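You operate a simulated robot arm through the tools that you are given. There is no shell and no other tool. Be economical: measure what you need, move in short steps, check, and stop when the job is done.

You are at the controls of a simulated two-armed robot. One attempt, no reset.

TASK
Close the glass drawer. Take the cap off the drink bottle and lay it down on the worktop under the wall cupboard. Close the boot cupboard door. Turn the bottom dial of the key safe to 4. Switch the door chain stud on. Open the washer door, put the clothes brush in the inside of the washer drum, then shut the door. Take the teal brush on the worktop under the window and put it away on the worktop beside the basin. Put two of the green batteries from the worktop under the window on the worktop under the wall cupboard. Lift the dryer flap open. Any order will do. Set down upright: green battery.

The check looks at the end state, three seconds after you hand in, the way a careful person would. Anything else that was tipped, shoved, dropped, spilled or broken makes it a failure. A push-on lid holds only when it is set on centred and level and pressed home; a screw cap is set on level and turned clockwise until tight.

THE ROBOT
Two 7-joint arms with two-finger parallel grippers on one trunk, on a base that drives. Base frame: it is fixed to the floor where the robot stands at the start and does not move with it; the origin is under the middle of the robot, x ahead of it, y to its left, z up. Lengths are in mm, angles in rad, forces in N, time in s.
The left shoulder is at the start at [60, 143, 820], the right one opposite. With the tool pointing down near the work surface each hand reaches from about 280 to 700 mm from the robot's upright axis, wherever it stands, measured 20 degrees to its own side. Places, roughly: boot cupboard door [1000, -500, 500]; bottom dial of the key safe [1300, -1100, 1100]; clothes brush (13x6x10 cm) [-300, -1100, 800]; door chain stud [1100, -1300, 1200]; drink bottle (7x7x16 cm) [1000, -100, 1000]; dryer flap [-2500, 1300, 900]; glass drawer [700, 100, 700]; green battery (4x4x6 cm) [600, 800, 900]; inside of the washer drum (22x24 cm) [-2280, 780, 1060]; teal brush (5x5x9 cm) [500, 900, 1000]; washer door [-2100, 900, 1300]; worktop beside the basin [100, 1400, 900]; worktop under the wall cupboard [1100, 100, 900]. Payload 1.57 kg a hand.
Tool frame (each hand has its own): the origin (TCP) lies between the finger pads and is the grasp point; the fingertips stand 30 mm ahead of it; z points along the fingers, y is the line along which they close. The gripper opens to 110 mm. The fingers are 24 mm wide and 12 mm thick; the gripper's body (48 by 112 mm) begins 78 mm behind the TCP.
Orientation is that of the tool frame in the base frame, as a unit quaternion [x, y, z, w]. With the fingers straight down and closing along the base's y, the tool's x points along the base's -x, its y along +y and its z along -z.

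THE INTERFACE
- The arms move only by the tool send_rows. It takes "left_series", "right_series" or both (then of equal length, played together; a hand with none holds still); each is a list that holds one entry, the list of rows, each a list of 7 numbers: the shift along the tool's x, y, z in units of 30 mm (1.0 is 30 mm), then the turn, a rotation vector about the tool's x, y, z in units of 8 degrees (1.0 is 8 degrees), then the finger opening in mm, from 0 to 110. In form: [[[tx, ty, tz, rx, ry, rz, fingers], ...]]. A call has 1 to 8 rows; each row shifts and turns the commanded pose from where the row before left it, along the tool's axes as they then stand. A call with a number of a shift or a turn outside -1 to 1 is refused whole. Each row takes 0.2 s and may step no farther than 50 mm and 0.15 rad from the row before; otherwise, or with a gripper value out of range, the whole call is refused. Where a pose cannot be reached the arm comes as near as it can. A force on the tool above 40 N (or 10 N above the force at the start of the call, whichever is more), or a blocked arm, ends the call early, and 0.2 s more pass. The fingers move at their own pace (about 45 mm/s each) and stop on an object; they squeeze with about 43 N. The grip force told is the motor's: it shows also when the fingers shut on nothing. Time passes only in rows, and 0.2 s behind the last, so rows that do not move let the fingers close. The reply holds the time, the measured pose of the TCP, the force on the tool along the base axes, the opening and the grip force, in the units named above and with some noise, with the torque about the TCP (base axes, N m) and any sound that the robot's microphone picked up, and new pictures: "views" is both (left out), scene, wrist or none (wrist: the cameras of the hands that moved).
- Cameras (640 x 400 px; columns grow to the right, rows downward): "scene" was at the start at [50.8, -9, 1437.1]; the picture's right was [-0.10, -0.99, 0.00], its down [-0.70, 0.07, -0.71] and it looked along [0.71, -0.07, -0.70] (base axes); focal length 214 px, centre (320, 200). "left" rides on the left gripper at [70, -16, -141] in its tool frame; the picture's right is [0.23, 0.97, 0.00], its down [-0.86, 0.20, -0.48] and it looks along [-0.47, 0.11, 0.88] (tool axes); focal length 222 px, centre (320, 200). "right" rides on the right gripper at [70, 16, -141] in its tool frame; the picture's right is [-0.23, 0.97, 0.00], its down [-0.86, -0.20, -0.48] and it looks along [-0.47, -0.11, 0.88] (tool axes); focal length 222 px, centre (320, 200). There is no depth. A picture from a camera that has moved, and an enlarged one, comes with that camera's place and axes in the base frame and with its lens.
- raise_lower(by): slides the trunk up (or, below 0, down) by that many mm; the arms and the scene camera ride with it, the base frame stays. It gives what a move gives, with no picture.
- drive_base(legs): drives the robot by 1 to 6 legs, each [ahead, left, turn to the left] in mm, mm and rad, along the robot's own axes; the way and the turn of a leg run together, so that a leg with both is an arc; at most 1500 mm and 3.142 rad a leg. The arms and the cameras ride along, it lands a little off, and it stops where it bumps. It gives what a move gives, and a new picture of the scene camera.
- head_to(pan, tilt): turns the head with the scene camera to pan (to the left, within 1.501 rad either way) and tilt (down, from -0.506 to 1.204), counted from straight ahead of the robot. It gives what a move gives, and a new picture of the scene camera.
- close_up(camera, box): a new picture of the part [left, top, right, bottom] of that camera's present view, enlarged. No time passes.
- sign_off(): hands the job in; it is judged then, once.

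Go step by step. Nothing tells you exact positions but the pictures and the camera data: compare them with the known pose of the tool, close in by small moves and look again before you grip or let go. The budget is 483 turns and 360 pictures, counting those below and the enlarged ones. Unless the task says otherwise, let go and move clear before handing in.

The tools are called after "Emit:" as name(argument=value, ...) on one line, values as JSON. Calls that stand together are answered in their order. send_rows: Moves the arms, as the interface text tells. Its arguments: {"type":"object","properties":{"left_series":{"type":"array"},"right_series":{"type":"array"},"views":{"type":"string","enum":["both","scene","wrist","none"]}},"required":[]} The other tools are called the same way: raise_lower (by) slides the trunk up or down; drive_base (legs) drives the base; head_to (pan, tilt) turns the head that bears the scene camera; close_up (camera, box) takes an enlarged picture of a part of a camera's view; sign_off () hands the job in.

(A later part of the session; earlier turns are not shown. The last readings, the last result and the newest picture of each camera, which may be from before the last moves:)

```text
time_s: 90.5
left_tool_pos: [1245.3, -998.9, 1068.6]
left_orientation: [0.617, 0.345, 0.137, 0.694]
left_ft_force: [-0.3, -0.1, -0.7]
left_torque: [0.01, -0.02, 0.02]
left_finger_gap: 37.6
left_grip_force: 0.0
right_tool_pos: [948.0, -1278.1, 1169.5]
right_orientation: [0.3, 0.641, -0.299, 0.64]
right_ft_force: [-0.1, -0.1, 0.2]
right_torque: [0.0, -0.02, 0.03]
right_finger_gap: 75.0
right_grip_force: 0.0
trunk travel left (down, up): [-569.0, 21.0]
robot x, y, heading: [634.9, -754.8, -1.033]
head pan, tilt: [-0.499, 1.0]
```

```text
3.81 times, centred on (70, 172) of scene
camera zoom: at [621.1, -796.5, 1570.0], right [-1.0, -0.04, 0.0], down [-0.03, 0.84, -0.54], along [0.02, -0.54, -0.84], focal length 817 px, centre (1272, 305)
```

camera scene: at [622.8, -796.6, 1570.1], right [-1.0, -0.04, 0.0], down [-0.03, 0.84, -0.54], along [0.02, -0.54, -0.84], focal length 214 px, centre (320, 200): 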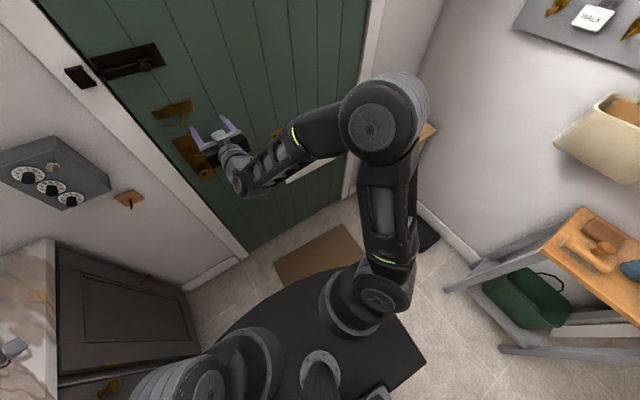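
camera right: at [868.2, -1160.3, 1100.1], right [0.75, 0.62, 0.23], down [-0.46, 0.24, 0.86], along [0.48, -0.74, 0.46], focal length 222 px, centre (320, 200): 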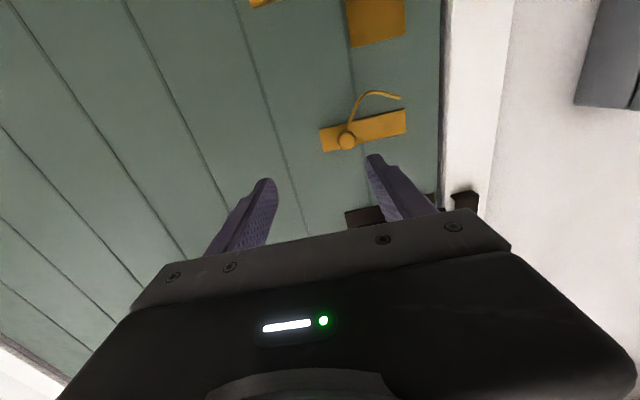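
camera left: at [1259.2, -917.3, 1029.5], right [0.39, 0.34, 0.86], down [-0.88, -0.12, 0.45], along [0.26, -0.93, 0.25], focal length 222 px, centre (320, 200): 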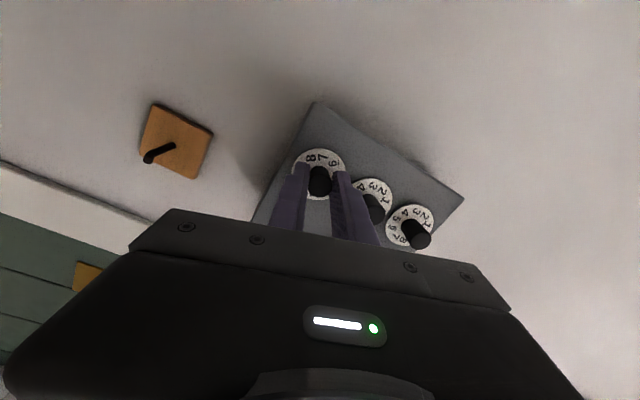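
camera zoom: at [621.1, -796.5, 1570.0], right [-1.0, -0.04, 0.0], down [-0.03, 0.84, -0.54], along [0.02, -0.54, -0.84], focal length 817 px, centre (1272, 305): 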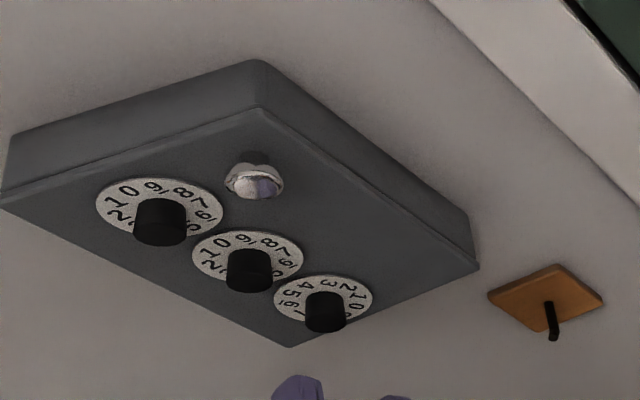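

The dial reads 4. Next is the bottle: I'll back away, turn to face the counter, and lower the trunk partly.

Emit:
drive_base(legs=[[-120, -180, 0], [0, 0, 1.737]])

Emit:
head_to(pan=0.0, tilt=0.6)

```text
time_s: 96.4
left_tool_pos: [559.2, -101.2, 1068.2]
left_orientation: [0.135, 0.694, 0.618, 0.343]
left_ft_force: [-0.7, -0.8, -0.5]
left_torque: [-0.01, -0.01, 0.0]
left_finger_gap: 38.0
left_grip_force: 0.1
right_tool_pos: [884.4, -346.8, 1169.7]
right_orientation: [-0.297, 0.643, 0.296, 0.641]
right_ft_force: [0.1, 0.0, 0.2]
right_torque: [0.0, 0.01, -0.03]
right_finger_gap: 74.9
right_grip_force: 0.0
trunk travel left (down, up): [-569.0, 21.0]
robot x, y, heading: [418.7, -745.2, 0.707]
head pan, tilt: [-0.499, 1.0]
camera scene: at [462.3, -749.8, 1570.0], right [0.21, -0.98, 0.0], down [-0.82, -0.17, -0.54], along [0.53, 0.11, -0.84], focal length 214 px, centre (320, 200)
```

scene: 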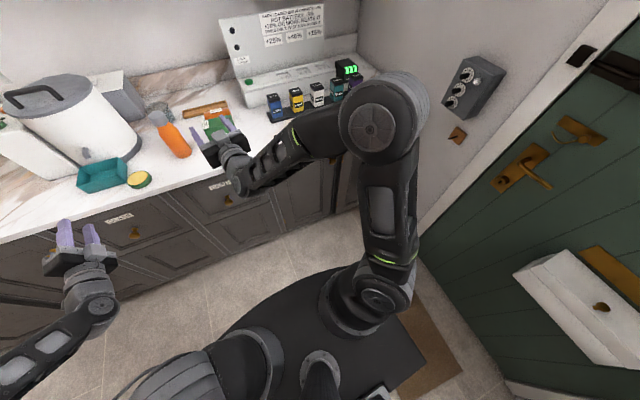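

```text
time_s: 97.3
left_tool_pos: [557.3, -100.4, 1067.8]
left_orientation: [0.135, 0.694, 0.619, 0.343]
left_ft_force: [1.1, 0.4, -0.3]
left_torque: [-0.02, 0.01, 0.0]
left_finger_gap: 37.8
left_grip_force: 0.0
right_tool_pos: [884.0, -347.4, 1169.8]
right_orientation: [-0.296, 0.642, 0.296, 0.642]
right_ft_force: [-0.5, -0.4, 0.7]
right_torque: [0.02, 0.01, -0.03]
right_finger_gap: 74.8
right_grip_force: 0.0
trunk travel left (down, up): [-569.0, 21.0]
robot x, y, heading: [419.5, -748.8, 0.705]
head pan, tilt: [0.0, 0.6]
camera scene: at [461.5, -706.9, 1602.0], right [0.65, -0.76, 0.0], down [-0.43, -0.37, -0.82], along [0.63, 0.54, -0.57], focal length 214 px, centre (320, 200)
```

scene: 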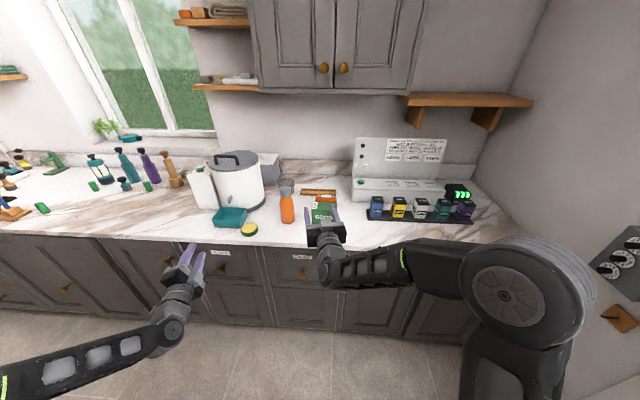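

All objects are intact. I'll re-orient: right hand pointing down (for the cap), left hand unrolled and level (to hold the bottle).

Emit:
send_rows(right_series=[[[0, 0, 0, 0, 1, 0, 75], [0, 0, 0, 0, 1, 0, 75], [0, 0, 0, 0, 1, 0, 75], [0, 0, 0, 0, 1, 0, 75], [0, 0, 0, 0, 1, 0, 75], [0, 0, 0, 0, 1, 0, 75], [0, 0, 0, 0, 1, 0, 75], [0, 0, 0, 0, 1, 0, 75]]], left_series=[[[0, 0, 0, 0, 0, -1, 100], [0, 0, 0, 0, 0, -1, 100], [0, 0, 0, 0, 0, -1, 100], [0, 0, 0, 0, 0, -1, 100], [0, 0, 0, 0, 0, -1, 100], [0, 0, 0, 0, 0, -1, 100], [0, 0, 0, 0, 0, -1, 100], [0, 0, 0, 0, 0, -1, 100]]], views="none")

Emit:
send_rows(right_series=[[[0, 0, 0, 0, 1, 0, 75], [0, 0, 0, 0, 1, 0, 75], [0, 0, 0, 0, 1, 0, 75], [0, 0, 0, 0, 0.25, 0, 75]]], left_series=[[[0, 0, 0, 0, 0, -1, 100], [0, 0, 0, 0, 0, 0, 100], [0, 0, 0, 0, 0, 0, 100], [0, 0, 0, 0, 0, 0, 100]]], views="scene")

Emit:
close_up(camera="scene", box=[200, 140, 400, 265])

```text
time_s: 99.1
left_tool_pos: [559.3, -99.5, 1068.7]
left_orientation: [-0.255, 0.659, 0.343, 0.619]
left_ft_force: [0.2, -0.4, 0.3]
left_torque: [-0.04, -0.01, -0.01]
left_finger_gap: 100.2
left_grip_force: 0.0
right_tool_pos: [884.2, -346.6, 1169.2]
right_orientation: [-0.41, 0.884, 0.095, 0.202]
right_ft_force: [0.6, 0.0, -0.4]
right_torque: [0.0, 0.01, 0.0]
right_finger_gap: 74.8
right_grip_force: 0.0
trunk travel left (down, up): [-569.0, 21.0]
robot x, y, heading: [419.3, -743.9, 0.71]
head pan, tilt: [0.0, 0.6]
```

```text
time_s: 100.1
left_tool_pos: [557.1, -101.2, 1069.1]
left_orientation: [-0.299, 0.64, 0.298, 0.642]
left_ft_force: [0.3, -0.2, 0.7]
left_torque: [0.01, -0.02, -0.03]
left_finger_gap: 99.9
left_grip_force: 0.0
right_tool_pos: [855.8, -395.5, 1096.8]
right_orientation: [-0.421, 0.907, 0.002, 0.002]
right_ft_force: [-1.3, 0.1, -1.0]
right_torque: [-0.02, 0.01, -0.03]
right_finger_gap: 75.0
right_grip_force: 0.0
right hand out of reach, approached as far as the arm can: row 2, 3, 4
trunk travel left (down, up): [-569.0, 21.0]
robot x, y, heading: [415.9, -743.8, 0.712]
head pan, tilt: [0.0, 0.6]
camera scene: at [460.7, -706.8, 1602.1], right [0.65, -0.76, 0.0], down [-0.43, -0.37, -0.83], along [0.63, 0.54, -0.56], focal length 214 px, centre (320, 200)
```

scene: 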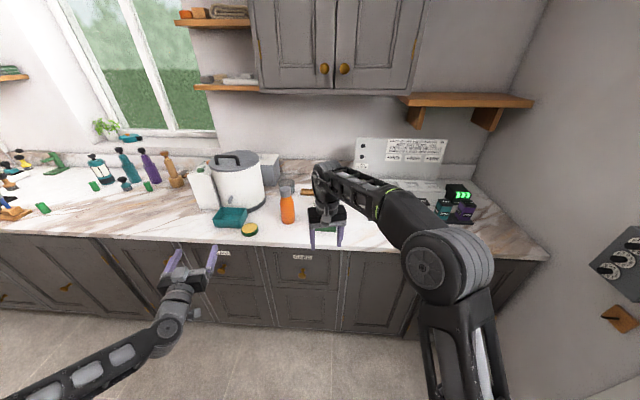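

```text
3.20 times, centred on (300, 202) of scene
camera zoom: at [460.7, -706.8, 1602.1], right [0.65, -0.76, 0.0], down [-0.43, -0.37, -0.83], along [0.63, 0.54, -0.56], focal length 686 px, centre (384, 192)
```

zoom: 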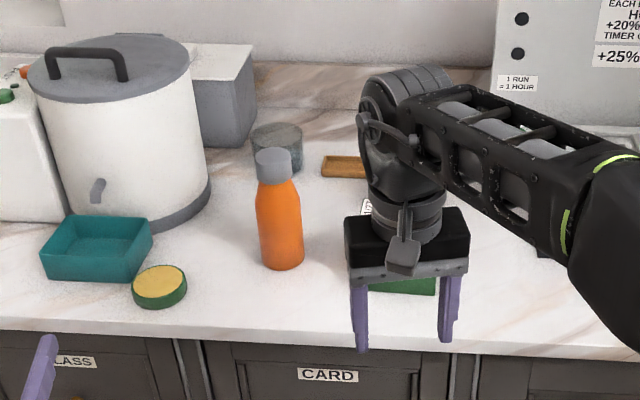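

The bottle is around (985, -60) with the worktop near z≈920. I'll raise the right hand, bring the left hand inward tilted 45° down, then drive in.

Emit:
send_rows(left_series=[[[0, -1, -0.4, 0, 1, 0, 100], [0, -1, -0.4, 0, 1, 0, 100], [0, -1, -0.4, 0, 1, 0, 100], [0, -1, -0.4, 0, 1, 0, 100], [0, -1, -0.4, 0, 1, 0, 100], [0, -1, -0.4, 0, 0.6, 0, 100], [0, -1, 0, 0, 0, 0, 100], [0, -1, 0, 0, 0, 0, 100]]], right_series=[[[0, 0, -1, 0, 0, 0, 75], [0, 0, -1, 0, 0, 0, 75], [0, 0, -1, 0, 0, 0, 75], [0, 0, 0, 0, 0, 0, 75], [0, 0, 0, 0, 0, 0, 75], [0, 0, 0, 0, 0, 0, 75], [0, 0, 0, 0, 0, 0, 75], [0, 0, 0, 0, 0, 0, 75]]], views="scene")

```text
time_s: 101.9
left_tool_pos: [706.4, -295.4, 1093.9]
left_orientation: [-0.39, 0.837, 0.163, 0.347]
left_ft_force: [0.0, 0.2, -0.3]
left_torque: [-0.01, 0.0, -0.01]
left_finger_gap: 100.0
left_grip_force: 0.1
left hand out of reach, approached as far as the arm can: row 2
right_tool_pos: [837.6, -431.0, 1122.4]
right_orientation: [-0.419, 0.908, 0.003, 0.002]
right_ft_force: [-1.2, -0.2, -0.8]
right_torque: [-0.01, 0.02, -0.01]
right_finger_gap: 75.0
right_grip_force: 0.0
right hand out of reach, approached as far as the arm can: row 1, 2, 3
trunk travel left (down, up): [-569.0, 21.0]
robot x, y, heading: [419.9, -745.6, 0.706]
head pan, tilt: [0.0, 0.6]
camera scene: at [462.3, -707.1, 1602.0], right [0.65, -0.76, 0.0], down [-0.43, -0.37, -0.82], along [0.63, 0.54, -0.57], focal length 214 px, centre (320, 200)
```

scene: 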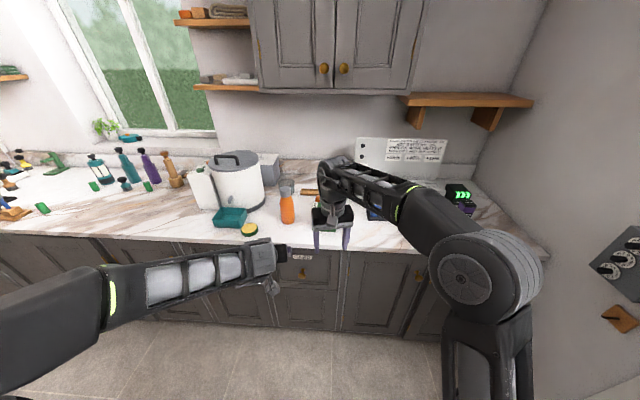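

Emit:
drive_base(legs=[[0, 120, 0], [230, 0, 0]])

Emit:
close_up(camera="right", box=[0, 0, 640, 400])

Emit:
close_up(camera="left", box=[0, 0, 640, 400])

```text
time_s: 104.5
left_tool_pos: [807.7, -55.5, 1094.0]
left_orientation: [-0.39, 0.837, 0.162, 0.348]
left_ft_force: [0.5, 0.3, -0.3]
left_torque: [-0.04, 0.01, 0.01]
left_finger_gap: 100.0
left_grip_force: 0.0
right_tool_pos: [937.3, -189.7, 1123.8]
right_orientation: [-0.419, 0.908, 0.002, 0.004]
right_ft_force: [0.1, -0.5, -0.3]
right_torque: [-0.02, 0.06, -0.04]
right_finger_gap: 75.2
right_grip_force: 0.0
trunk travel left (down, up): [-569.0, 21.0]
robot x, y, heading: [519.5, -504.3, 0.7]
head pan, tilt: [0.0, 0.6]
camera scene: at [562.3, -465.7, 1602.0], right [0.65, -0.76, 0.0], down [-0.43, -0.37, -0.82], along [0.63, 0.53, -0.57], focal length 214 px, centre (320, 200)
```

scene: 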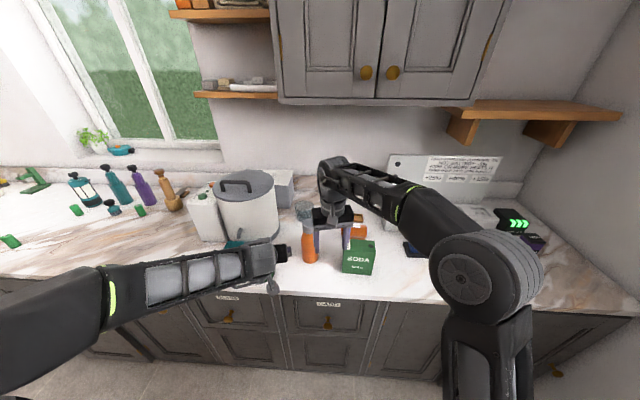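

```text
1.00 times, centred on (320, 200) of right
camera zoom: at [879.1, -234.7, 1262.9], right [-0.59, 0.81, 0.0], down [0.71, 0.52, 0.48], along [0.39, 0.29, -0.88], focal length 222 px, centre (320, 200)
```

zoom: 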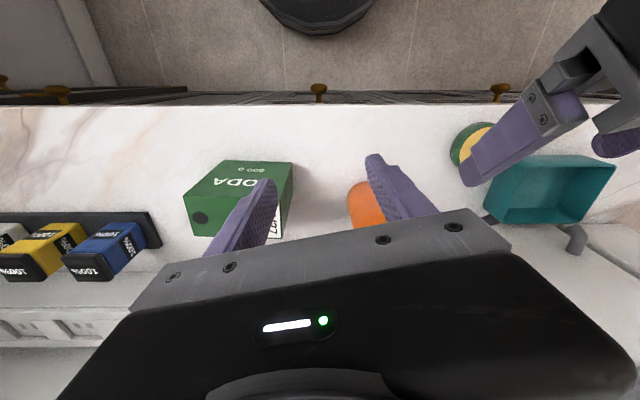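

```text
1.00 times, centred on (320, 200) of left
camera zoom: at [723.4, -179.7, 1143.0], right [-0.85, 0.5, -0.16], down [0.02, 0.33, 0.94], along [0.53, 0.8, -0.29], focal length 222 px, centre (320, 200)
```

zoom: 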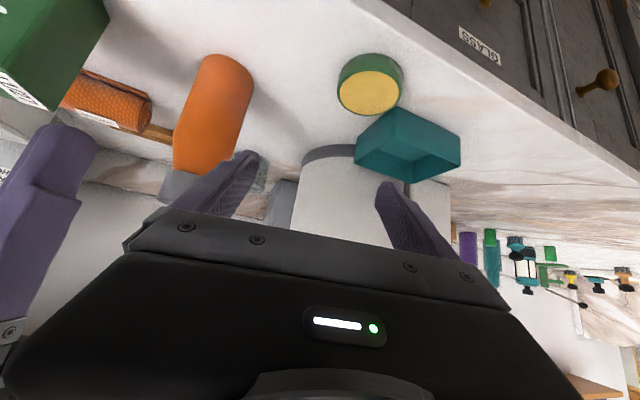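

Bottle at about (975, -65). I'll move the right hand aside, then line the left hand up in front of the bottle.

Emit:
send_rows(right_series=[[[0, -1, 0, 0, 0, 0, 75], [0, -1, 0, 0, 0, 0, 75], [0, -1, 0, 0, 0, 0, 75], [0, -1, 0, 0, 0, 0, 75], [0, -1, 0, 0, 0, 0, 75]]], views="none")

Emit:
send_rows(left_series=[[[0.1, -0.9, 0.1, 0, 0, 0, 100], [0.1, -0.9, 0.1, 0, 0, 0, 100], [0.1, -0.9, 0.1, 0, 0, 0, 100], [0.1, -0.9, 0.1, 0, 0, 0, 100], [0.1, -0.9, 0.1, 0, 0, 0, 100]]], views="both")

```text
time_s: 105.7
left_tool_pos: [807.6, -57.1, 1094.2]
left_orientation: [-0.39, 0.837, 0.162, 0.348]
left_ft_force: [0.7, 0.2, 0.0]
left_torque: [-0.01, 0.01, 0.01]
left_finger_gap: 100.0
left_grip_force: 0.0
right_tool_pos: [1050.7, -290.7, 1121.1]
right_orientation: [-0.419, 0.908, 0.003, 0.006]
right_ft_force: [-0.5, -0.5, 0.2]
right_torque: [0.01, 0.01, 0.01]
right_finger_gap: 75.1
right_grip_force: 0.0
trunk travel left (down, up): [-569.0, 21.0]
robot x, y, heading: [519.7, -506.8, 0.702]
head pan, tilt: [0.0, 0.6]
```

```text
time_s: 106.9
left_tool_pos: [911.6, -143.0, 1074.2]
left_orientation: [-0.389, 0.837, 0.162, 0.348]
left_ft_force: [0.5, -0.3, 0.1]
left_torque: [0.02, -0.01, 0.01]
left_finger_gap: 100.1
left_grip_force: 0.1
right_tool_pos: [1050.2, -289.1, 1120.4]
right_orientation: [-0.417, 0.909, 0.003, 0.006]
right_ft_force: [-0.3, 0.5, -0.1]
right_torque: [0.04, 0.03, 0.01]
right_finger_gap: 75.0
right_grip_force: 0.1
trunk travel left (down, up): [-569.0, 21.0]
robot x, y, heading: [519.3, -504.0, 0.701]
head pan, tilt: [0.0, 0.6]
camera scene: at [562.2, -467.0, 1602.0], right [0.65, -0.76, 0.0], down [-0.43, -0.37, -0.82], along [0.63, 0.53, -0.57], focal length 214 px, centre (320, 200)
camera left: at [826.6, -267.9, 1122.9], right [-0.85, 0.5, -0.16], down [0.02, 0.33, 0.94], along [0.53, 0.8, -0.29], focal length 222 px, centre (320, 200)
```

scene: 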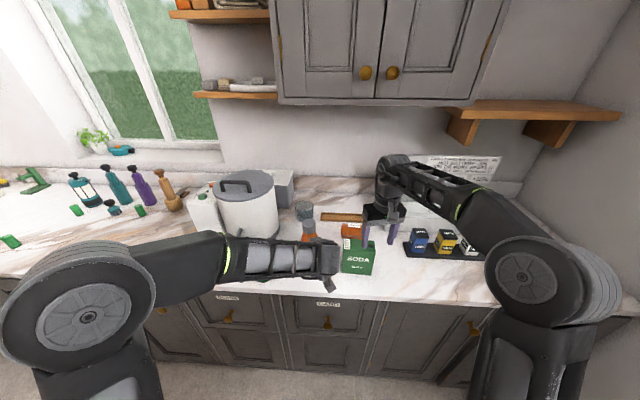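
left: 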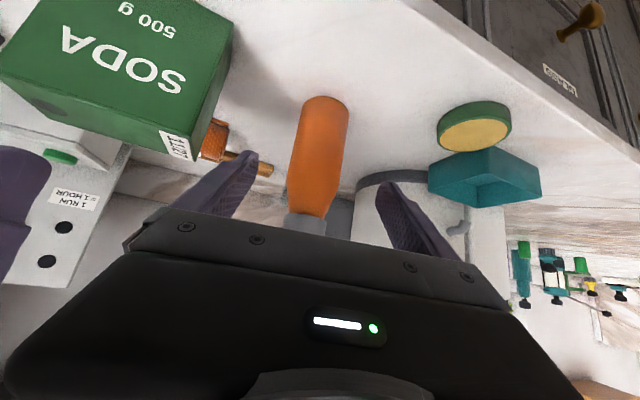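

Emit:
send_rows(left_series=[[[0, 0, 0.95, 0, 0, 0, 100], [0, 0, 0.95, 0, 0, 0, 100], [0, 0, 0.95, 0, 0, 0, 100], [0, 0, 0.95, 0, 0, 0, 100]]], views="both")

```text
time_s: 107.9
left_tool_pos: [962.4, -80.2, 992.2]
left_orientation: [-0.39, 0.837, 0.162, 0.348]
left_ft_force: [-0.3, 0.3, 0.1]
left_torque: [0.0, -0.02, 0.01]
left_finger_gap: 100.1
left_grip_force: 0.0
right_tool_pos: [1050.3, -290.0, 1121.2]
right_orientation: [-0.418, 0.909, 0.004, 0.005]
right_ft_force: [-0.2, -0.4, 0.3]
right_torque: [-0.03, 0.0, 0.01]
right_finger_gap: 75.1
right_grip_force: 0.1
trunk travel left (down, up): [-569.0, 21.0]
robot x, y, heading: [520.6, -502.4, 0.705]
head pan, tilt: [0.0, 0.6]
camera scene: at [561.6, -466.3, 1602.0], right [0.65, -0.76, 0.0], down [-0.43, -0.37, -0.82], along [0.63, 0.53, -0.57], focal length 214 px, centre (320, 200)
camera left: at [878.5, -205.0, 1041.2], right [-0.85, 0.5, -0.16], down [0.02, 0.33, 0.94], along [0.53, 0.8, -0.29], focal length 222 px, centre (320, 200)
```

scene: 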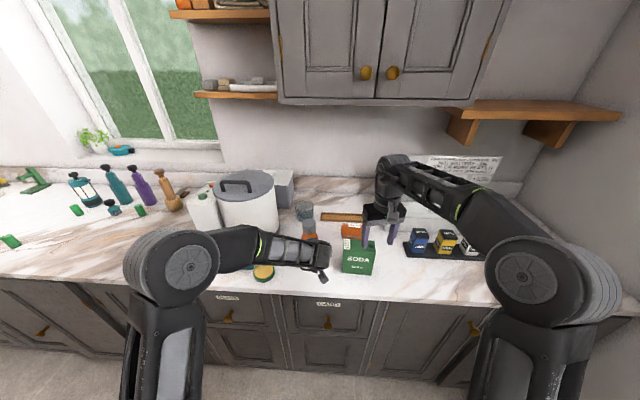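
left: 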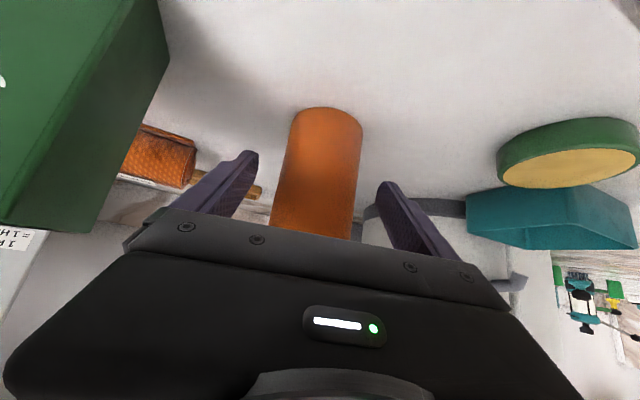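

Emit:
send_rows(left_series=[[[0, 0, 0.95, 0, 0, 0, 100], [0, 0, 0, 0, 0, 0, 60], [0, 0, 0, 0, 0, 0, 50], [0, 0, 0, 0, 0, 0, 50]]], views="both")

```text
time_s: 108.9
left_tool_pos: [976.1, -66.2, 971.7]
left_orientation: [-0.389, 0.837, 0.162, 0.349]
left_ft_force: [-0.6, -0.2, 1.2]
left_torque: [0.01, -0.02, -0.01]
left_finger_gap: 65.5
left_grip_force: 19.5
right_tool_pos: [1049.2, -290.1, 1120.6]
right_orientation: [-0.418, 0.908, 0.003, 0.005]
right_ft_force: [-0.3, 0.9, -0.7]
right_torque: [0.0, 0.04, -0.01]
right_finger_gap: 74.9
right_grip_force: 0.1
trunk travel left (down, up): [-569.0, 21.0]
robot x, y, heading: [519.5, -506.8, 0.708]
head pan, tilt: [0.0, 0.6]
camera scene: at [561.1, -466.8, 1602.0], right [0.65, -0.76, 0.0], down [-0.43, -0.37, -0.83], along [0.63, 0.53, -0.56], focal length 214 px, centre (320, 200)
camera left: at [891.8, -189.9, 1020.5], right [-0.85, 0.5, -0.16], down [0.02, 0.33, 0.94], along [0.53, 0.8, -0.29], focal length 222 px, centre (320, 200)
```

scene: 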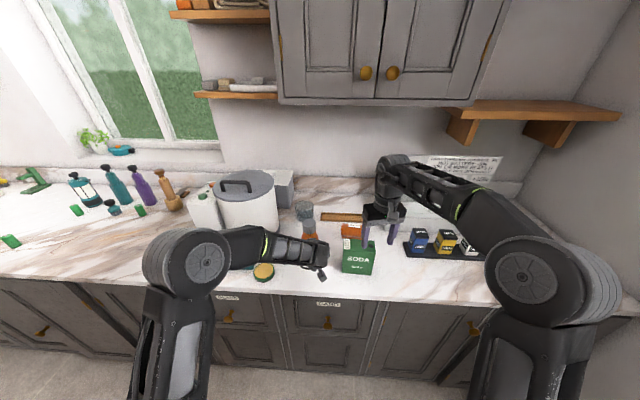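
left: 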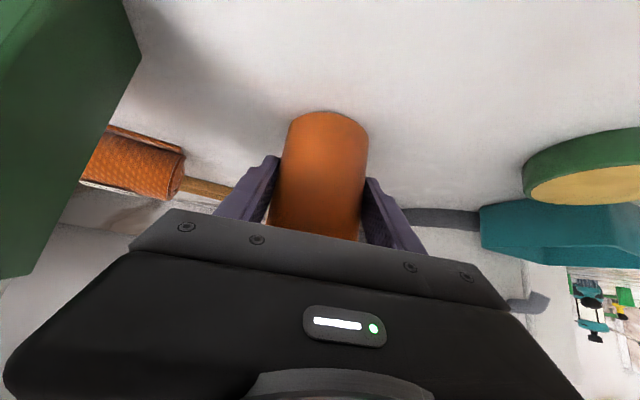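

The bottle is gripped, but the right hand would be over-stretched for the cap at this distance. I'll release, retreat, drive 110 mm closer and regrip.

Emit:
send_rows(left_series=[[[0, 0, 0, 0, 0, 0, 100], [0, 0, 0, 0, 0, 0, 100], [0, 0, -1, 0, 0, 0, 100], [0, 0, -1, 0, 0, 0, 100], [0, 0, -1, 0, 0, 0, 100], [0, 0, -1, 0, 0, 0, 100], [0, 0, -0.7, 0, 0, 0, 100]]], views="none")

Emit:
send_rows(left_series=[[[0.66, 0, -0.66, 0, 0, 0, 100], [0.66, 0, -0.66, 0, 0, 0, 100], [0.66, 0, -0.66, 0, 0, 0, 100], [0.66, 0, -0.66, 0, 0, 0, 100]]], right_series=[[[0.9, 0, 0, 0, 0, 0, 75], [0.9, 0, 0, 0, 0, 0, 75], [0.9, 0, 0, 0, 0, 0, 75], [0.9, 0, 0, 0, 0, 0, 75]]], views="none")

Emit:
drive_base(legs=[[115, 0, 0]])

```text
time_s: 110.5
left_tool_pos: [910.4, -141.1, 1071.7]
left_orientation: [-0.39, 0.837, 0.162, 0.349]
left_ft_force: [0.5, 0.3, 0.5]
left_torque: [-0.01, -0.02, 0.02]
left_finger_gap: 100.1
left_grip_force: 0.1
right_tool_pos: [1049.3, -289.7, 1122.3]
right_orientation: [-0.418, 0.908, 0.003, 0.004]
right_ft_force: [0.0, 0.4, 0.0]
right_torque: [0.02, 0.03, -0.01]
right_finger_gap: 75.1
right_grip_force: 0.1
trunk travel left (down, up): [-569.0, 21.0]
robot x, y, heading: [515.0, -502.2, 0.709]
head pan, tilt: [0.0, 0.6]
```

```text
time_s: 111.5
left_tool_pos: [837.0, -227.1, 1069.8]
left_orientation: [-0.39, 0.837, 0.162, 0.349]
left_ft_force: [-0.3, 0.3, -0.5]
left_torque: [0.05, 0.04, 0.0]
left_finger_gap: 100.1
left_grip_force: 0.0
right_tool_pos: [979.9, -371.2, 1124.8]
right_orientation: [-0.419, 0.908, 0.003, 0.003]
right_ft_force: [-0.2, 0.6, -0.3]
right_torque: [0.0, -0.04, 0.0]
right_finger_gap: 74.9
right_grip_force: 0.1
trunk travel left (down, up): [-569.0, 21.0]
robot x, y, heading: [516.5, -505.4, 0.707]
head pan, tilt: [0.0, 0.6]
```

```text
time_s: 112.7
left_tool_pos: [926.3, -151.4, 1069.5]
left_orientation: [-0.39, 0.837, 0.162, 0.349]
left_ft_force: [0.9, -0.3, -0.1]
left_torque: [-0.01, -0.01, -0.01]
left_finger_gap: 100.0
left_grip_force: 0.0
right_tool_pos: [1068.0, -294.6, 1122.0]
right_orientation: [-0.419, 0.908, 0.003, 0.002]
right_ft_force: [0.0, 0.6, 0.7]
right_torque: [0.0, 0.05, 0.01]
right_finger_gap: 75.1
right_grip_force: 0.1
trunk travel left (down, up): [-569.0, 21.0]
robot x, y, heading: [604.9, -430.8, 0.701]
head pan, tilt: [0.0, 0.6]
camera scene: at [649.4, -391.6, 1602.0], right [0.65, -0.76, 0.0], down [-0.43, -0.37, -0.82], along [0.63, 0.53, -0.57], focal length 214 px, centre (320, 200)
```

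scene: 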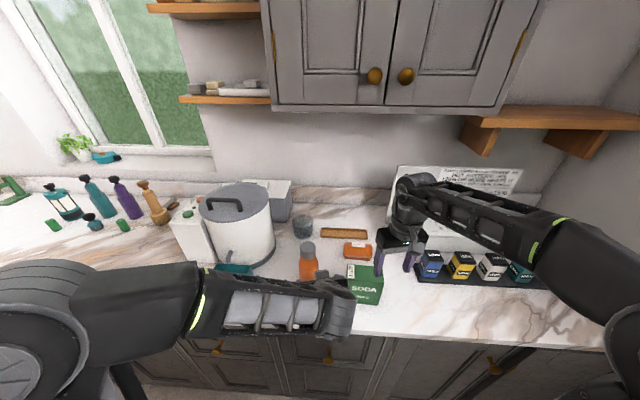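

Emit:
send_rows(right_series=[[[-1, 0.9, -0.2, 0, 0, 0, 75], [-1, 0.9, -0.2, 0, 0, 0, 75], [-1, 0.9, -0.2, 0, 0, 0, 75], [-0.9, 0.9, -0.2, 0, 0, 0, 75], [0, 0.9, 0, 0, 0, 0, 75], [0, 0.9, 0, 0, 0, 0, 75]]], views="both")

```text
time_s: 114.1
left_tool_pos: [924.0, -150.5, 1071.0]
left_orientation: [-0.39, 0.837, 0.163, 0.349]
left_ft_force: [0.6, -0.4, 0.6]
left_torque: [0.0, 0.0, -0.01]
left_finger_gap: 99.9
left_grip_force: 0.2
right_tool_pos: [1011.7, -109.7, 1126.2]
right_orientation: [-0.419, 0.908, 0.005, 0.004]
right_ft_force: [-0.4, 0.3, 0.3]
right_torque: [-0.01, 0.0, 0.02]
right_finger_gap: 75.1
right_grip_force: 0.0
right hand out of reach, approached as far as the arm can: row 3, 4, 6
trunk travel left (down, up): [-569.0, 21.0]
robot x, y, heading: [605.3, -428.9, 0.709]
head pan, tilt: [0.0, 0.6]
camera scene: at [647.9, -392.3, 1602.0], right [0.65, -0.76, 0.0], down [-0.43, -0.37, -0.82], along [0.63, 0.53, -0.57], focal length 214 px, centre (320, 200)
camera right: at [952.7, -154.8, 1265.4], right [-0.59, 0.8, 0.01], down [0.7, 0.52, 0.49], along [0.39, 0.29, -0.87], focal length 222 px, centre (320, 200)
```

scene: 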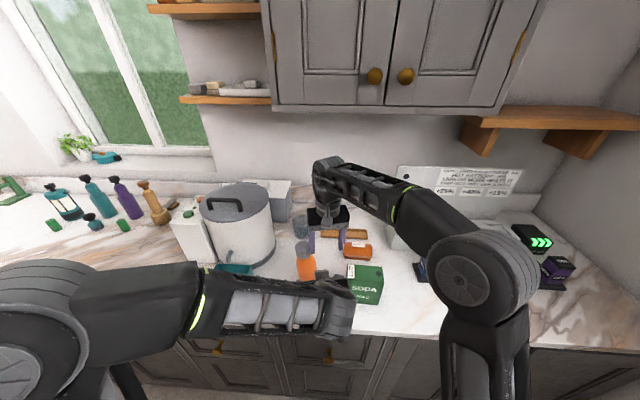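
right: 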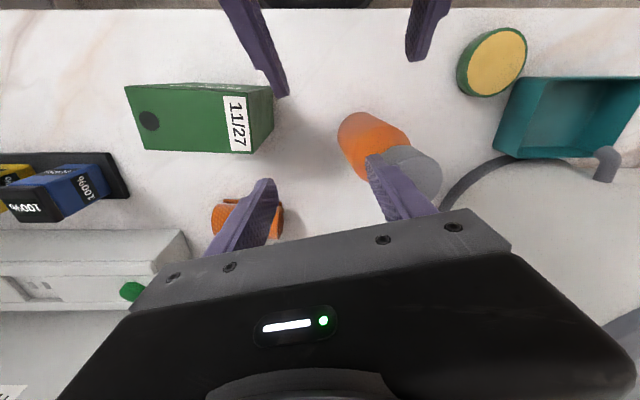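

Emit:
close_up(camera="left", box=[0, 0, 640, 400])

```text
1.00 times, centred on (320, 200) of left
camera zoom: at [840.9, -276.4, 1119.4], right [-0.85, 0.5, -0.16], down [0.02, 0.33, 0.94], along [0.53, 0.8, -0.29], focal length 222 px, centre (320, 200)
```

zoom: 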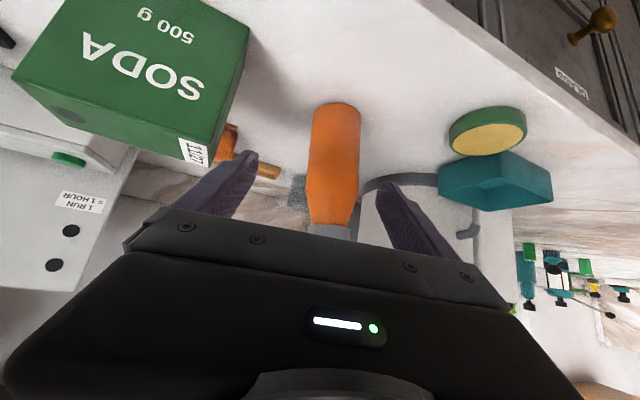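

The bottle appears to be leaning: the right finger is touching the cap (the top is higher than I assumed). I'll ease the right hand slowly back the way it came.

Emit:
send_rows(right_series=[[[0, -0.2, 0, 0, 0, 0, 75], [0, -0.2, 0, 0, 0, 0, 75], [0, -0.2, 0, 0, 0, 0, 75], [0, -0.3, 0, 0, 0, 0, 75], [0, -0.4, 0, 0, 0, 0, 75], [0, -0.6, 0, 0, 0, 0, 75], [0, -0.8, 0, 0, 0, 0, 75], [0, -0.8, 0, 0, 0, 0, 75]]], views="both")

Emit:
close_up(camera="scene", box=[240, 200, 400, 300])

Emit:
close_up(camera="left", box=[240, 60, 440, 260])

```text
time_s: 115.9
left_tool_pos: [924.5, -151.4, 1070.2]
left_orientation: [-0.39, 0.837, 0.162, 0.348]
left_ft_force: [-0.1, -0.2, -1.1]
left_torque: [0.0, -0.01, -0.03]
left_finger_gap: 100.1
left_grip_force: 0.0
right_tool_pos: [1094.3, -180.1, 1125.1]
right_orientation: [-0.419, 0.908, 0.002, 0.002]
right_ft_force: [0.4, 0.0, -0.1]
right_torque: [0.05, -0.02, 0.01]
right_finger_gap: 75.0
right_grip_force: 0.1
trunk travel left (down, up): [-569.0, 21.0]
robot x, y, heading: [605.2, -428.8, 0.711]
head pan, tilt: [0.0, 0.6]
camera scene: at [648.2, -393.2, 1602.0], right [0.65, -0.76, 0.0], down [-0.43, -0.37, -0.83], along [0.63, 0.54, -0.56], focal length 214 px, centre (320, 200)
camera right: at [1036.3, -224.2, 1265.8], right [-0.59, 0.8, 0.0], down [0.71, 0.52, 0.48], along [0.39, 0.29, -0.88], focal length 222 px, centre (320, 200)
```

scene: 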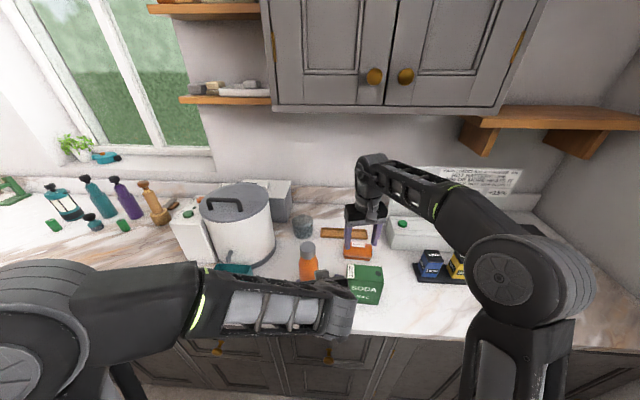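
right: 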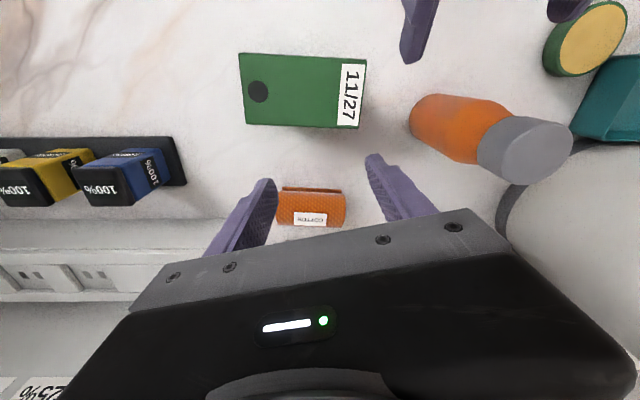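

```text
4.00 times, centred on (320, 250) of scene
camera zoom: at [648.2, -393.2, 1602.0], right [0.65, -0.76, 0.0], down [-0.43, -0.37, -0.83], along [0.63, 0.54, -0.56], focal length 858 px, centre (320, 0)
```

zoom: 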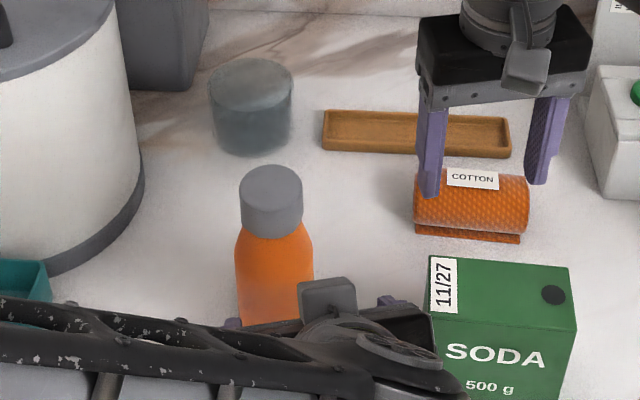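

```text
2.00 times, centred on (340, 160) of left
camera zoom: at [841.1, -277.0, 1119.4], right [-0.85, 0.5, -0.16], down [0.02, 0.33, 0.94], along [0.53, 0.8, -0.29], focal length 444 px, centre (280, 280)
```

zoom: 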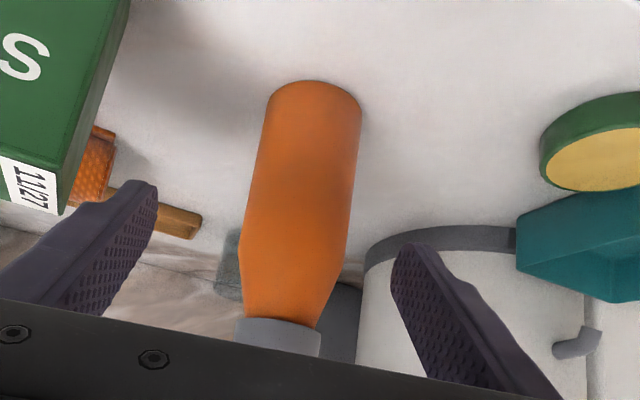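

The bottle is upright again and undamaged. Its grey cap spans about z 1060–1100. I'll raise the trunk the last 20 mm for clearance and come over the top, then use both hands.

Emit:
raise_lower(by=20)

Emit:
send_rows(right_series=[[[0, 0, -0.5, 0, 0, 0, 85], [0.3, 0, -0.5, 0, 0, 0, 85]]], views="wrist")

```text
time_s: 116.6
left_tool_pos: [923.4, -152.0, 1089.4]
left_orientation: [-0.39, 0.837, 0.163, 0.348]
left_ft_force: [-0.1, -0.3, 0.0]
left_torque: [0.05, 0.01, 0.02]
left_finger_gap: 99.7
left_grip_force: 0.1
right_tool_pos: [1095.5, -179.8, 1145.3]
right_orientation: [-0.419, 0.908, 0.003, 0.003]
right_ft_force: [0.9, -0.2, -0.6]
right_torque: [0.02, 0.02, 0.0]
right_finger_gap: 75.1
right_grip_force: 0.1
trunk travel left (down, up): [-589.0, 1.0]
robot x, y, heading: [600.9, -425.0, 0.706]
head pan, tilt: [0.0, 0.6]
```

```text
time_s: 117.2
left_tool_pos: [925.0, -153.0, 1090.3]
left_orientation: [-0.39, 0.836, 0.162, 0.349]
left_ft_force: [-0.2, -0.6, 0.2]
left_torque: [0.0, 0.01, -0.01]
left_finger_gap: 99.9
left_grip_force: 0.2
right_tool_pos: [1083.8, -192.5, 1159.5]
right_orientation: [-0.419, 0.908, 0.003, 0.006]
right_ft_force: [0.0, 0.5, 0.1]
right_torque: [0.0, 0.02, 0.02]
right_finger_gap: 85.1
right_grip_force: 0.1
right hand out of reach, approached as far as the arm can: row 1, 2
trunk travel left (down, up): [-589.0, 1.0]
robot x, y, heading: [602.4, -428.0, 0.705]
head pan, tilt: [0.0, 0.6]
camera right: at [1024.1, -237.6, 1298.1], right [-0.59, 0.81, 0.01], down [0.7, 0.52, 0.49], along [0.39, 0.29, -0.87], focal length 222 px, centre (320, 200)
```

right: 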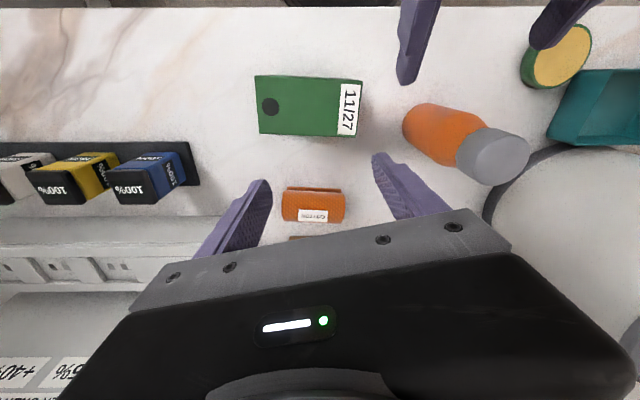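

Emit:
send_rows(right_series=[[[-0.17, 0.92, 0, 0, 0, 0, 90], [-0.17, 0.92, 0, 0, 0, 0, 90], [-0.17, 0.92, 0, 0, 0, 0, 90], [-0.17, 0.92, 0, 0, 0, 0, 90], [-0.17, 0.92, 0, 0, 0, 0, 90], [-0.17, 0.92, 0, 0, 0, 0, 90]]], views="both")

```text
time_s: 118.6
left_tool_pos: [923.9, -151.4, 1091.5]
left_orientation: [-0.391, 0.837, 0.163, 0.347]
left_ft_force: [0.3, 0.3, 0.6]
left_torque: [0.02, -0.01, -0.01]
left_finger_gap: 100.1
left_grip_force: 0.0
right_tool_pos: [970.4, -72.7, 1137.0]
right_orientation: [-0.42, 0.908, 0.005, 0.004]
right_ft_force: [-0.1, -0.2, -0.8]
right_torque: [-0.04, 0.02, -0.01]
right_finger_gap: 90.1
right_grip_force: 0.1
right hand out of reach, approached as far as the arm can: row 2, 3, 4, 5, 6
trunk travel left (down, up): [-589.0, 1.0]
robot x, y, heading: [602.5, -429.7, 0.704]
head pan, tilt: [0.0, 0.6]
camera scene: at [647.6, -392.1, 1622.0], right [0.65, -0.76, 0.0], down [-0.43, -0.37, -0.82], along [0.63, 0.53, -0.57], focal length 214 px, centre (320, 200)
camera right: at [911.8, -116.7, 1276.0], right [-0.59, 0.8, 0.01], down [0.7, 0.52, 0.49], along [0.39, 0.29, -0.87], focal length 222 px, centre (320, 200)
```

scene: 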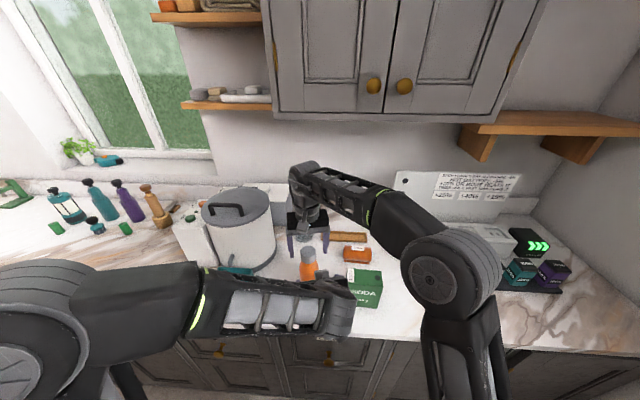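
right: 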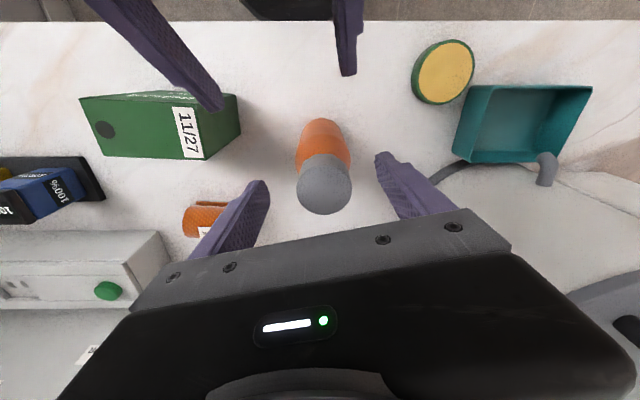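

The right hand is above the cap. Now the left hand goes in to hold the bottle body.

Emit:
send_rows(left_series=[[[0.05, 0.1, 0.95, 0, 0, 0, 100], [0.05, 0.1, 0.95, 0, 0, 0, 100], [0.05, 0.1, 0.95, 0, 0, 0, 100], [0.05, 0.1, 0.95, 0, 0, 0, 100]]], views="wrist")

```text
time_s: 119.6
left_tool_pos: [964.5, -85.1, 1004.3]
left_orientation: [-0.39, 0.837, 0.162, 0.349]
left_ft_force: [0.3, 0.2, -0.7]
left_torque: [0.01, 0.0, -0.01]
left_finger_gap: 99.8
left_grip_force: 0.2
right_tool_pos: [971.4, -73.0, 1136.5]
right_orientation: [-0.42, 0.908, 0.005, 0.004]
right_ft_force: [0.4, 0.8, -0.2]
right_torque: [0.0, 0.03, 0.02]
right_finger_gap: 89.8
right_grip_force: 0.0
trunk travel left (down, up): [-589.0, 1.0]
robot x, y, heading: [602.9, -430.6, 0.699]
head pan, tilt: [0.0, 0.6]
camera left: at [881.6, -209.6, 1053.6], right [-0.85, 0.5, -0.16], down [0.02, 0.33, 0.94], along [0.53, 0.8, -0.29], focal length 222 px, centre (320, 200)
```

left: 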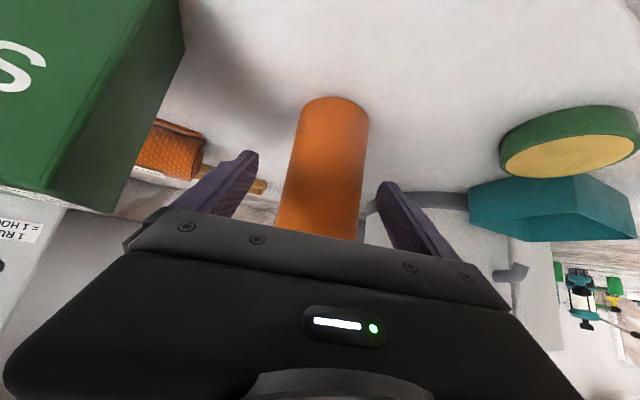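

Emit:
send_rows(left_series=[[[0.15, 0.1, 0.9, 0, 0, 0, 100], [0, 0, 0, 0, 0, 0, 60], [0, 0, 0, 0, 0, 0, 50], [0, 0, 0, 0, 0, 0, 50]]], views="none")

Emit:
close_up(camera="right", box=[160, 80, 480, 280])

```text
time_s: 120.6
left_tool_pos: [973.2, -69.6, 982.5]
left_orientation: [-0.39, 0.837, 0.162, 0.348]
left_ft_force: [0.0, -0.3, 1.5]
left_torque: [0.03, -0.01, -0.06]
left_finger_gap: 65.2
left_grip_force: 19.6
right_tool_pos: [971.4, -71.8, 1136.3]
right_orientation: [-0.42, 0.908, 0.004, 0.005]
right_ft_force: [0.9, -0.2, -0.4]
right_torque: [0.01, 0.02, 0.0]
right_finger_gap: 90.1
right_grip_force: 0.0
trunk travel left (down, up): [-589.0, 1.0]
robot x, y, heading: [603.2, -430.8, 0.705]
head pan, tilt: [0.0, 0.6]
```

```text
2.00 times, centred on (320, 180) of right
camera zoom: at [912.2, -117.5, 1276.0], right [-0.59, 0.8, 0.01], down [0.7, 0.52, 0.49], along [0.39, 0.3, -0.87], focal length 444 px, centre (320, 240)
```

zoom: 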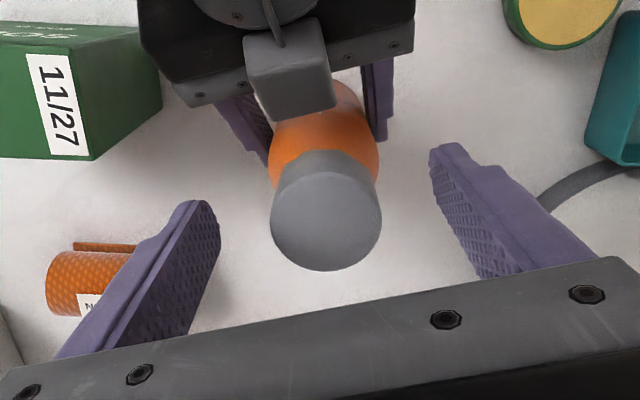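

The left hand holds the bottle. Centering the right hand and descending over the cap.

Emit:
send_rows(right_series=[[[-0.47, 0, 0, 0, 0, 0, 85], [0, 0, 0.6, 0, 0, 0, 85], [0, 0, 0.6, 0, 0, 0, 85], [0, 0, 0.4, 0, 0, 0, 85]]], views="both")

```text
time_s: 121.6
left_tool_pos: [973.9, -70.4, 983.2]
left_orientation: [-0.39, 0.837, 0.163, 0.348]
left_ft_force: [0.7, 0.2, -0.6]
left_torque: [0.05, -0.05, -0.02]
left_finger_gap: 64.4
left_grip_force: 42.8
right_tool_pos: [979.4, -65.8, 1082.2]
right_orientation: [-0.418, 0.908, 0.003, 0.002]
right_ft_force: [0.4, 0.1, 0.6]
right_torque: [0.0, 0.02, -0.01]
right_finger_gap: 85.0
right_grip_force: 0.1
right hand out of reach, approached as far as the arm can: row 1
trunk travel left (down, up): [-589.0, 1.0]
robot x, y, heading: [603.8, -426.9, 0.707]
head pan, tilt: [0.0, 0.6]
camera scene: at [648.0, -392.8, 1622.1], right [0.65, -0.76, 0.0], down [-0.43, -0.37, -0.82], along [0.63, 0.54, -0.57], focal length 214 px, centre (320, 200)
camera right: at [920.7, -110.2, 1222.9], right [-0.59, 0.8, 0.0], down [0.71, 0.52, 0.48], along [0.39, 0.29, -0.87], focal length 222 px, centre (320, 200)
```

scene: 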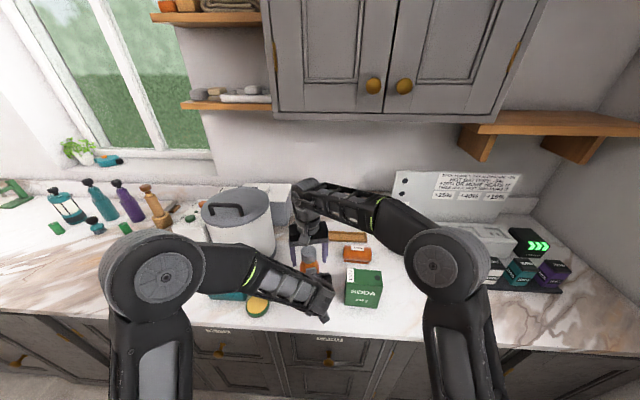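
right: 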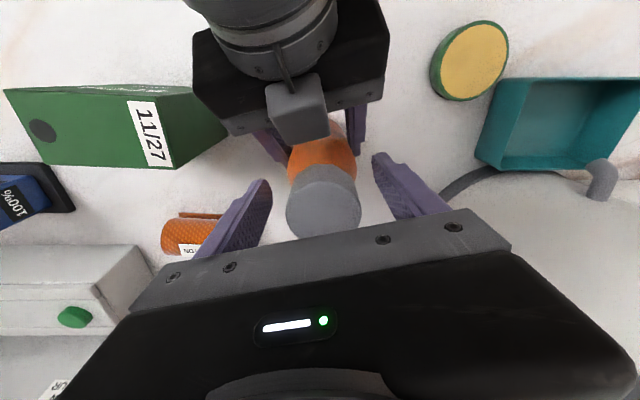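

Emit:
send_rows(right_series=[[[0, 0, -0.2, 0, 0, 1, 85], [0, 0, 0, 0, 0, 1, 85], [0, 0, 0, 0, 0, 1, 85], [0, 0, 0, 0, 0, 1, 85], [0, 0, 0, 0, 0, 1, 85], [0, 0, 0, 0, 0, 1, 85]]], views="none")

Emit:
send_rows(right_series=[[[0, 0, 0, 0, 0, 0, 40], [0, 0, 0, 0, 0, 0, 35], [0, 0, 0, 0, 0, 0, 35]]], views="wrist")

```text
time_s: 123.0
left_tool_pos: [973.9, -71.5, 982.0]
left_orientation: [-0.39, 0.837, 0.162, 0.349]
left_ft_force: [0.4, -0.4, -1.0]
left_torque: [0.01, -0.04, -0.04]
left_finger_gap: 64.5
left_grip_force: 43.0
right_tool_pos: [980.3, -64.8, 1087.9]
right_orientation: [-0.013, 1.0, 0.004, 0.001]
right_ft_force: [1.0, -0.7, -0.7]
right_torque: [0.0, 0.02, 0.0]
right_finger_gap: 85.3
right_grip_force: 0.1
trunk travel left (down, up): [-589.0, 1.0]
robot x, y, heading: [601.8, -429.9, 0.709]
head pan, tilt: [0.0, 0.6]
```

```text
time_s: 123.8
left_tool_pos: [973.7, -72.4, 982.3]
left_orientation: [-0.388, 0.838, 0.161, 0.35]
left_ft_force: [-1.9, -11.4, 1.9]
left_torque: [0.85, -0.31, -0.09]
left_finger_gap: 64.7
left_grip_force: 43.0
right_tool_pos: [979.0, -63.6, 1086.7]
right_orientation: [-0.014, 1.0, 0.006, 0.001]
right_ft_force: [1.8, 11.6, 0.8]
right_torque: [0.34, 0.01, 0.04]
right_finger_gap: 47.4
right_grip_force: 17.1
trunk travel left (down, up): [-589.0, 1.0]
robot x, y, heading: [606.2, -432.4, 0.708]
head pan, tilt: [0.0, 0.6]
heard: snap
camera right: at [908.2, -51.9, 1228.7], right [0.2, 0.98, 0.01], down [0.86, -0.18, 0.48], along [0.47, -0.09, -0.88], focal length 222 px, centre (320, 200)
```

right: 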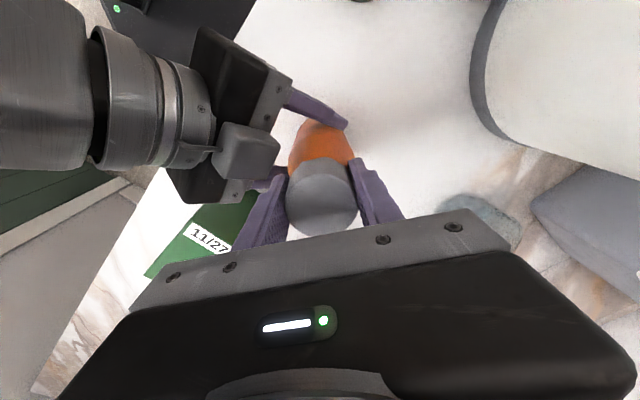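

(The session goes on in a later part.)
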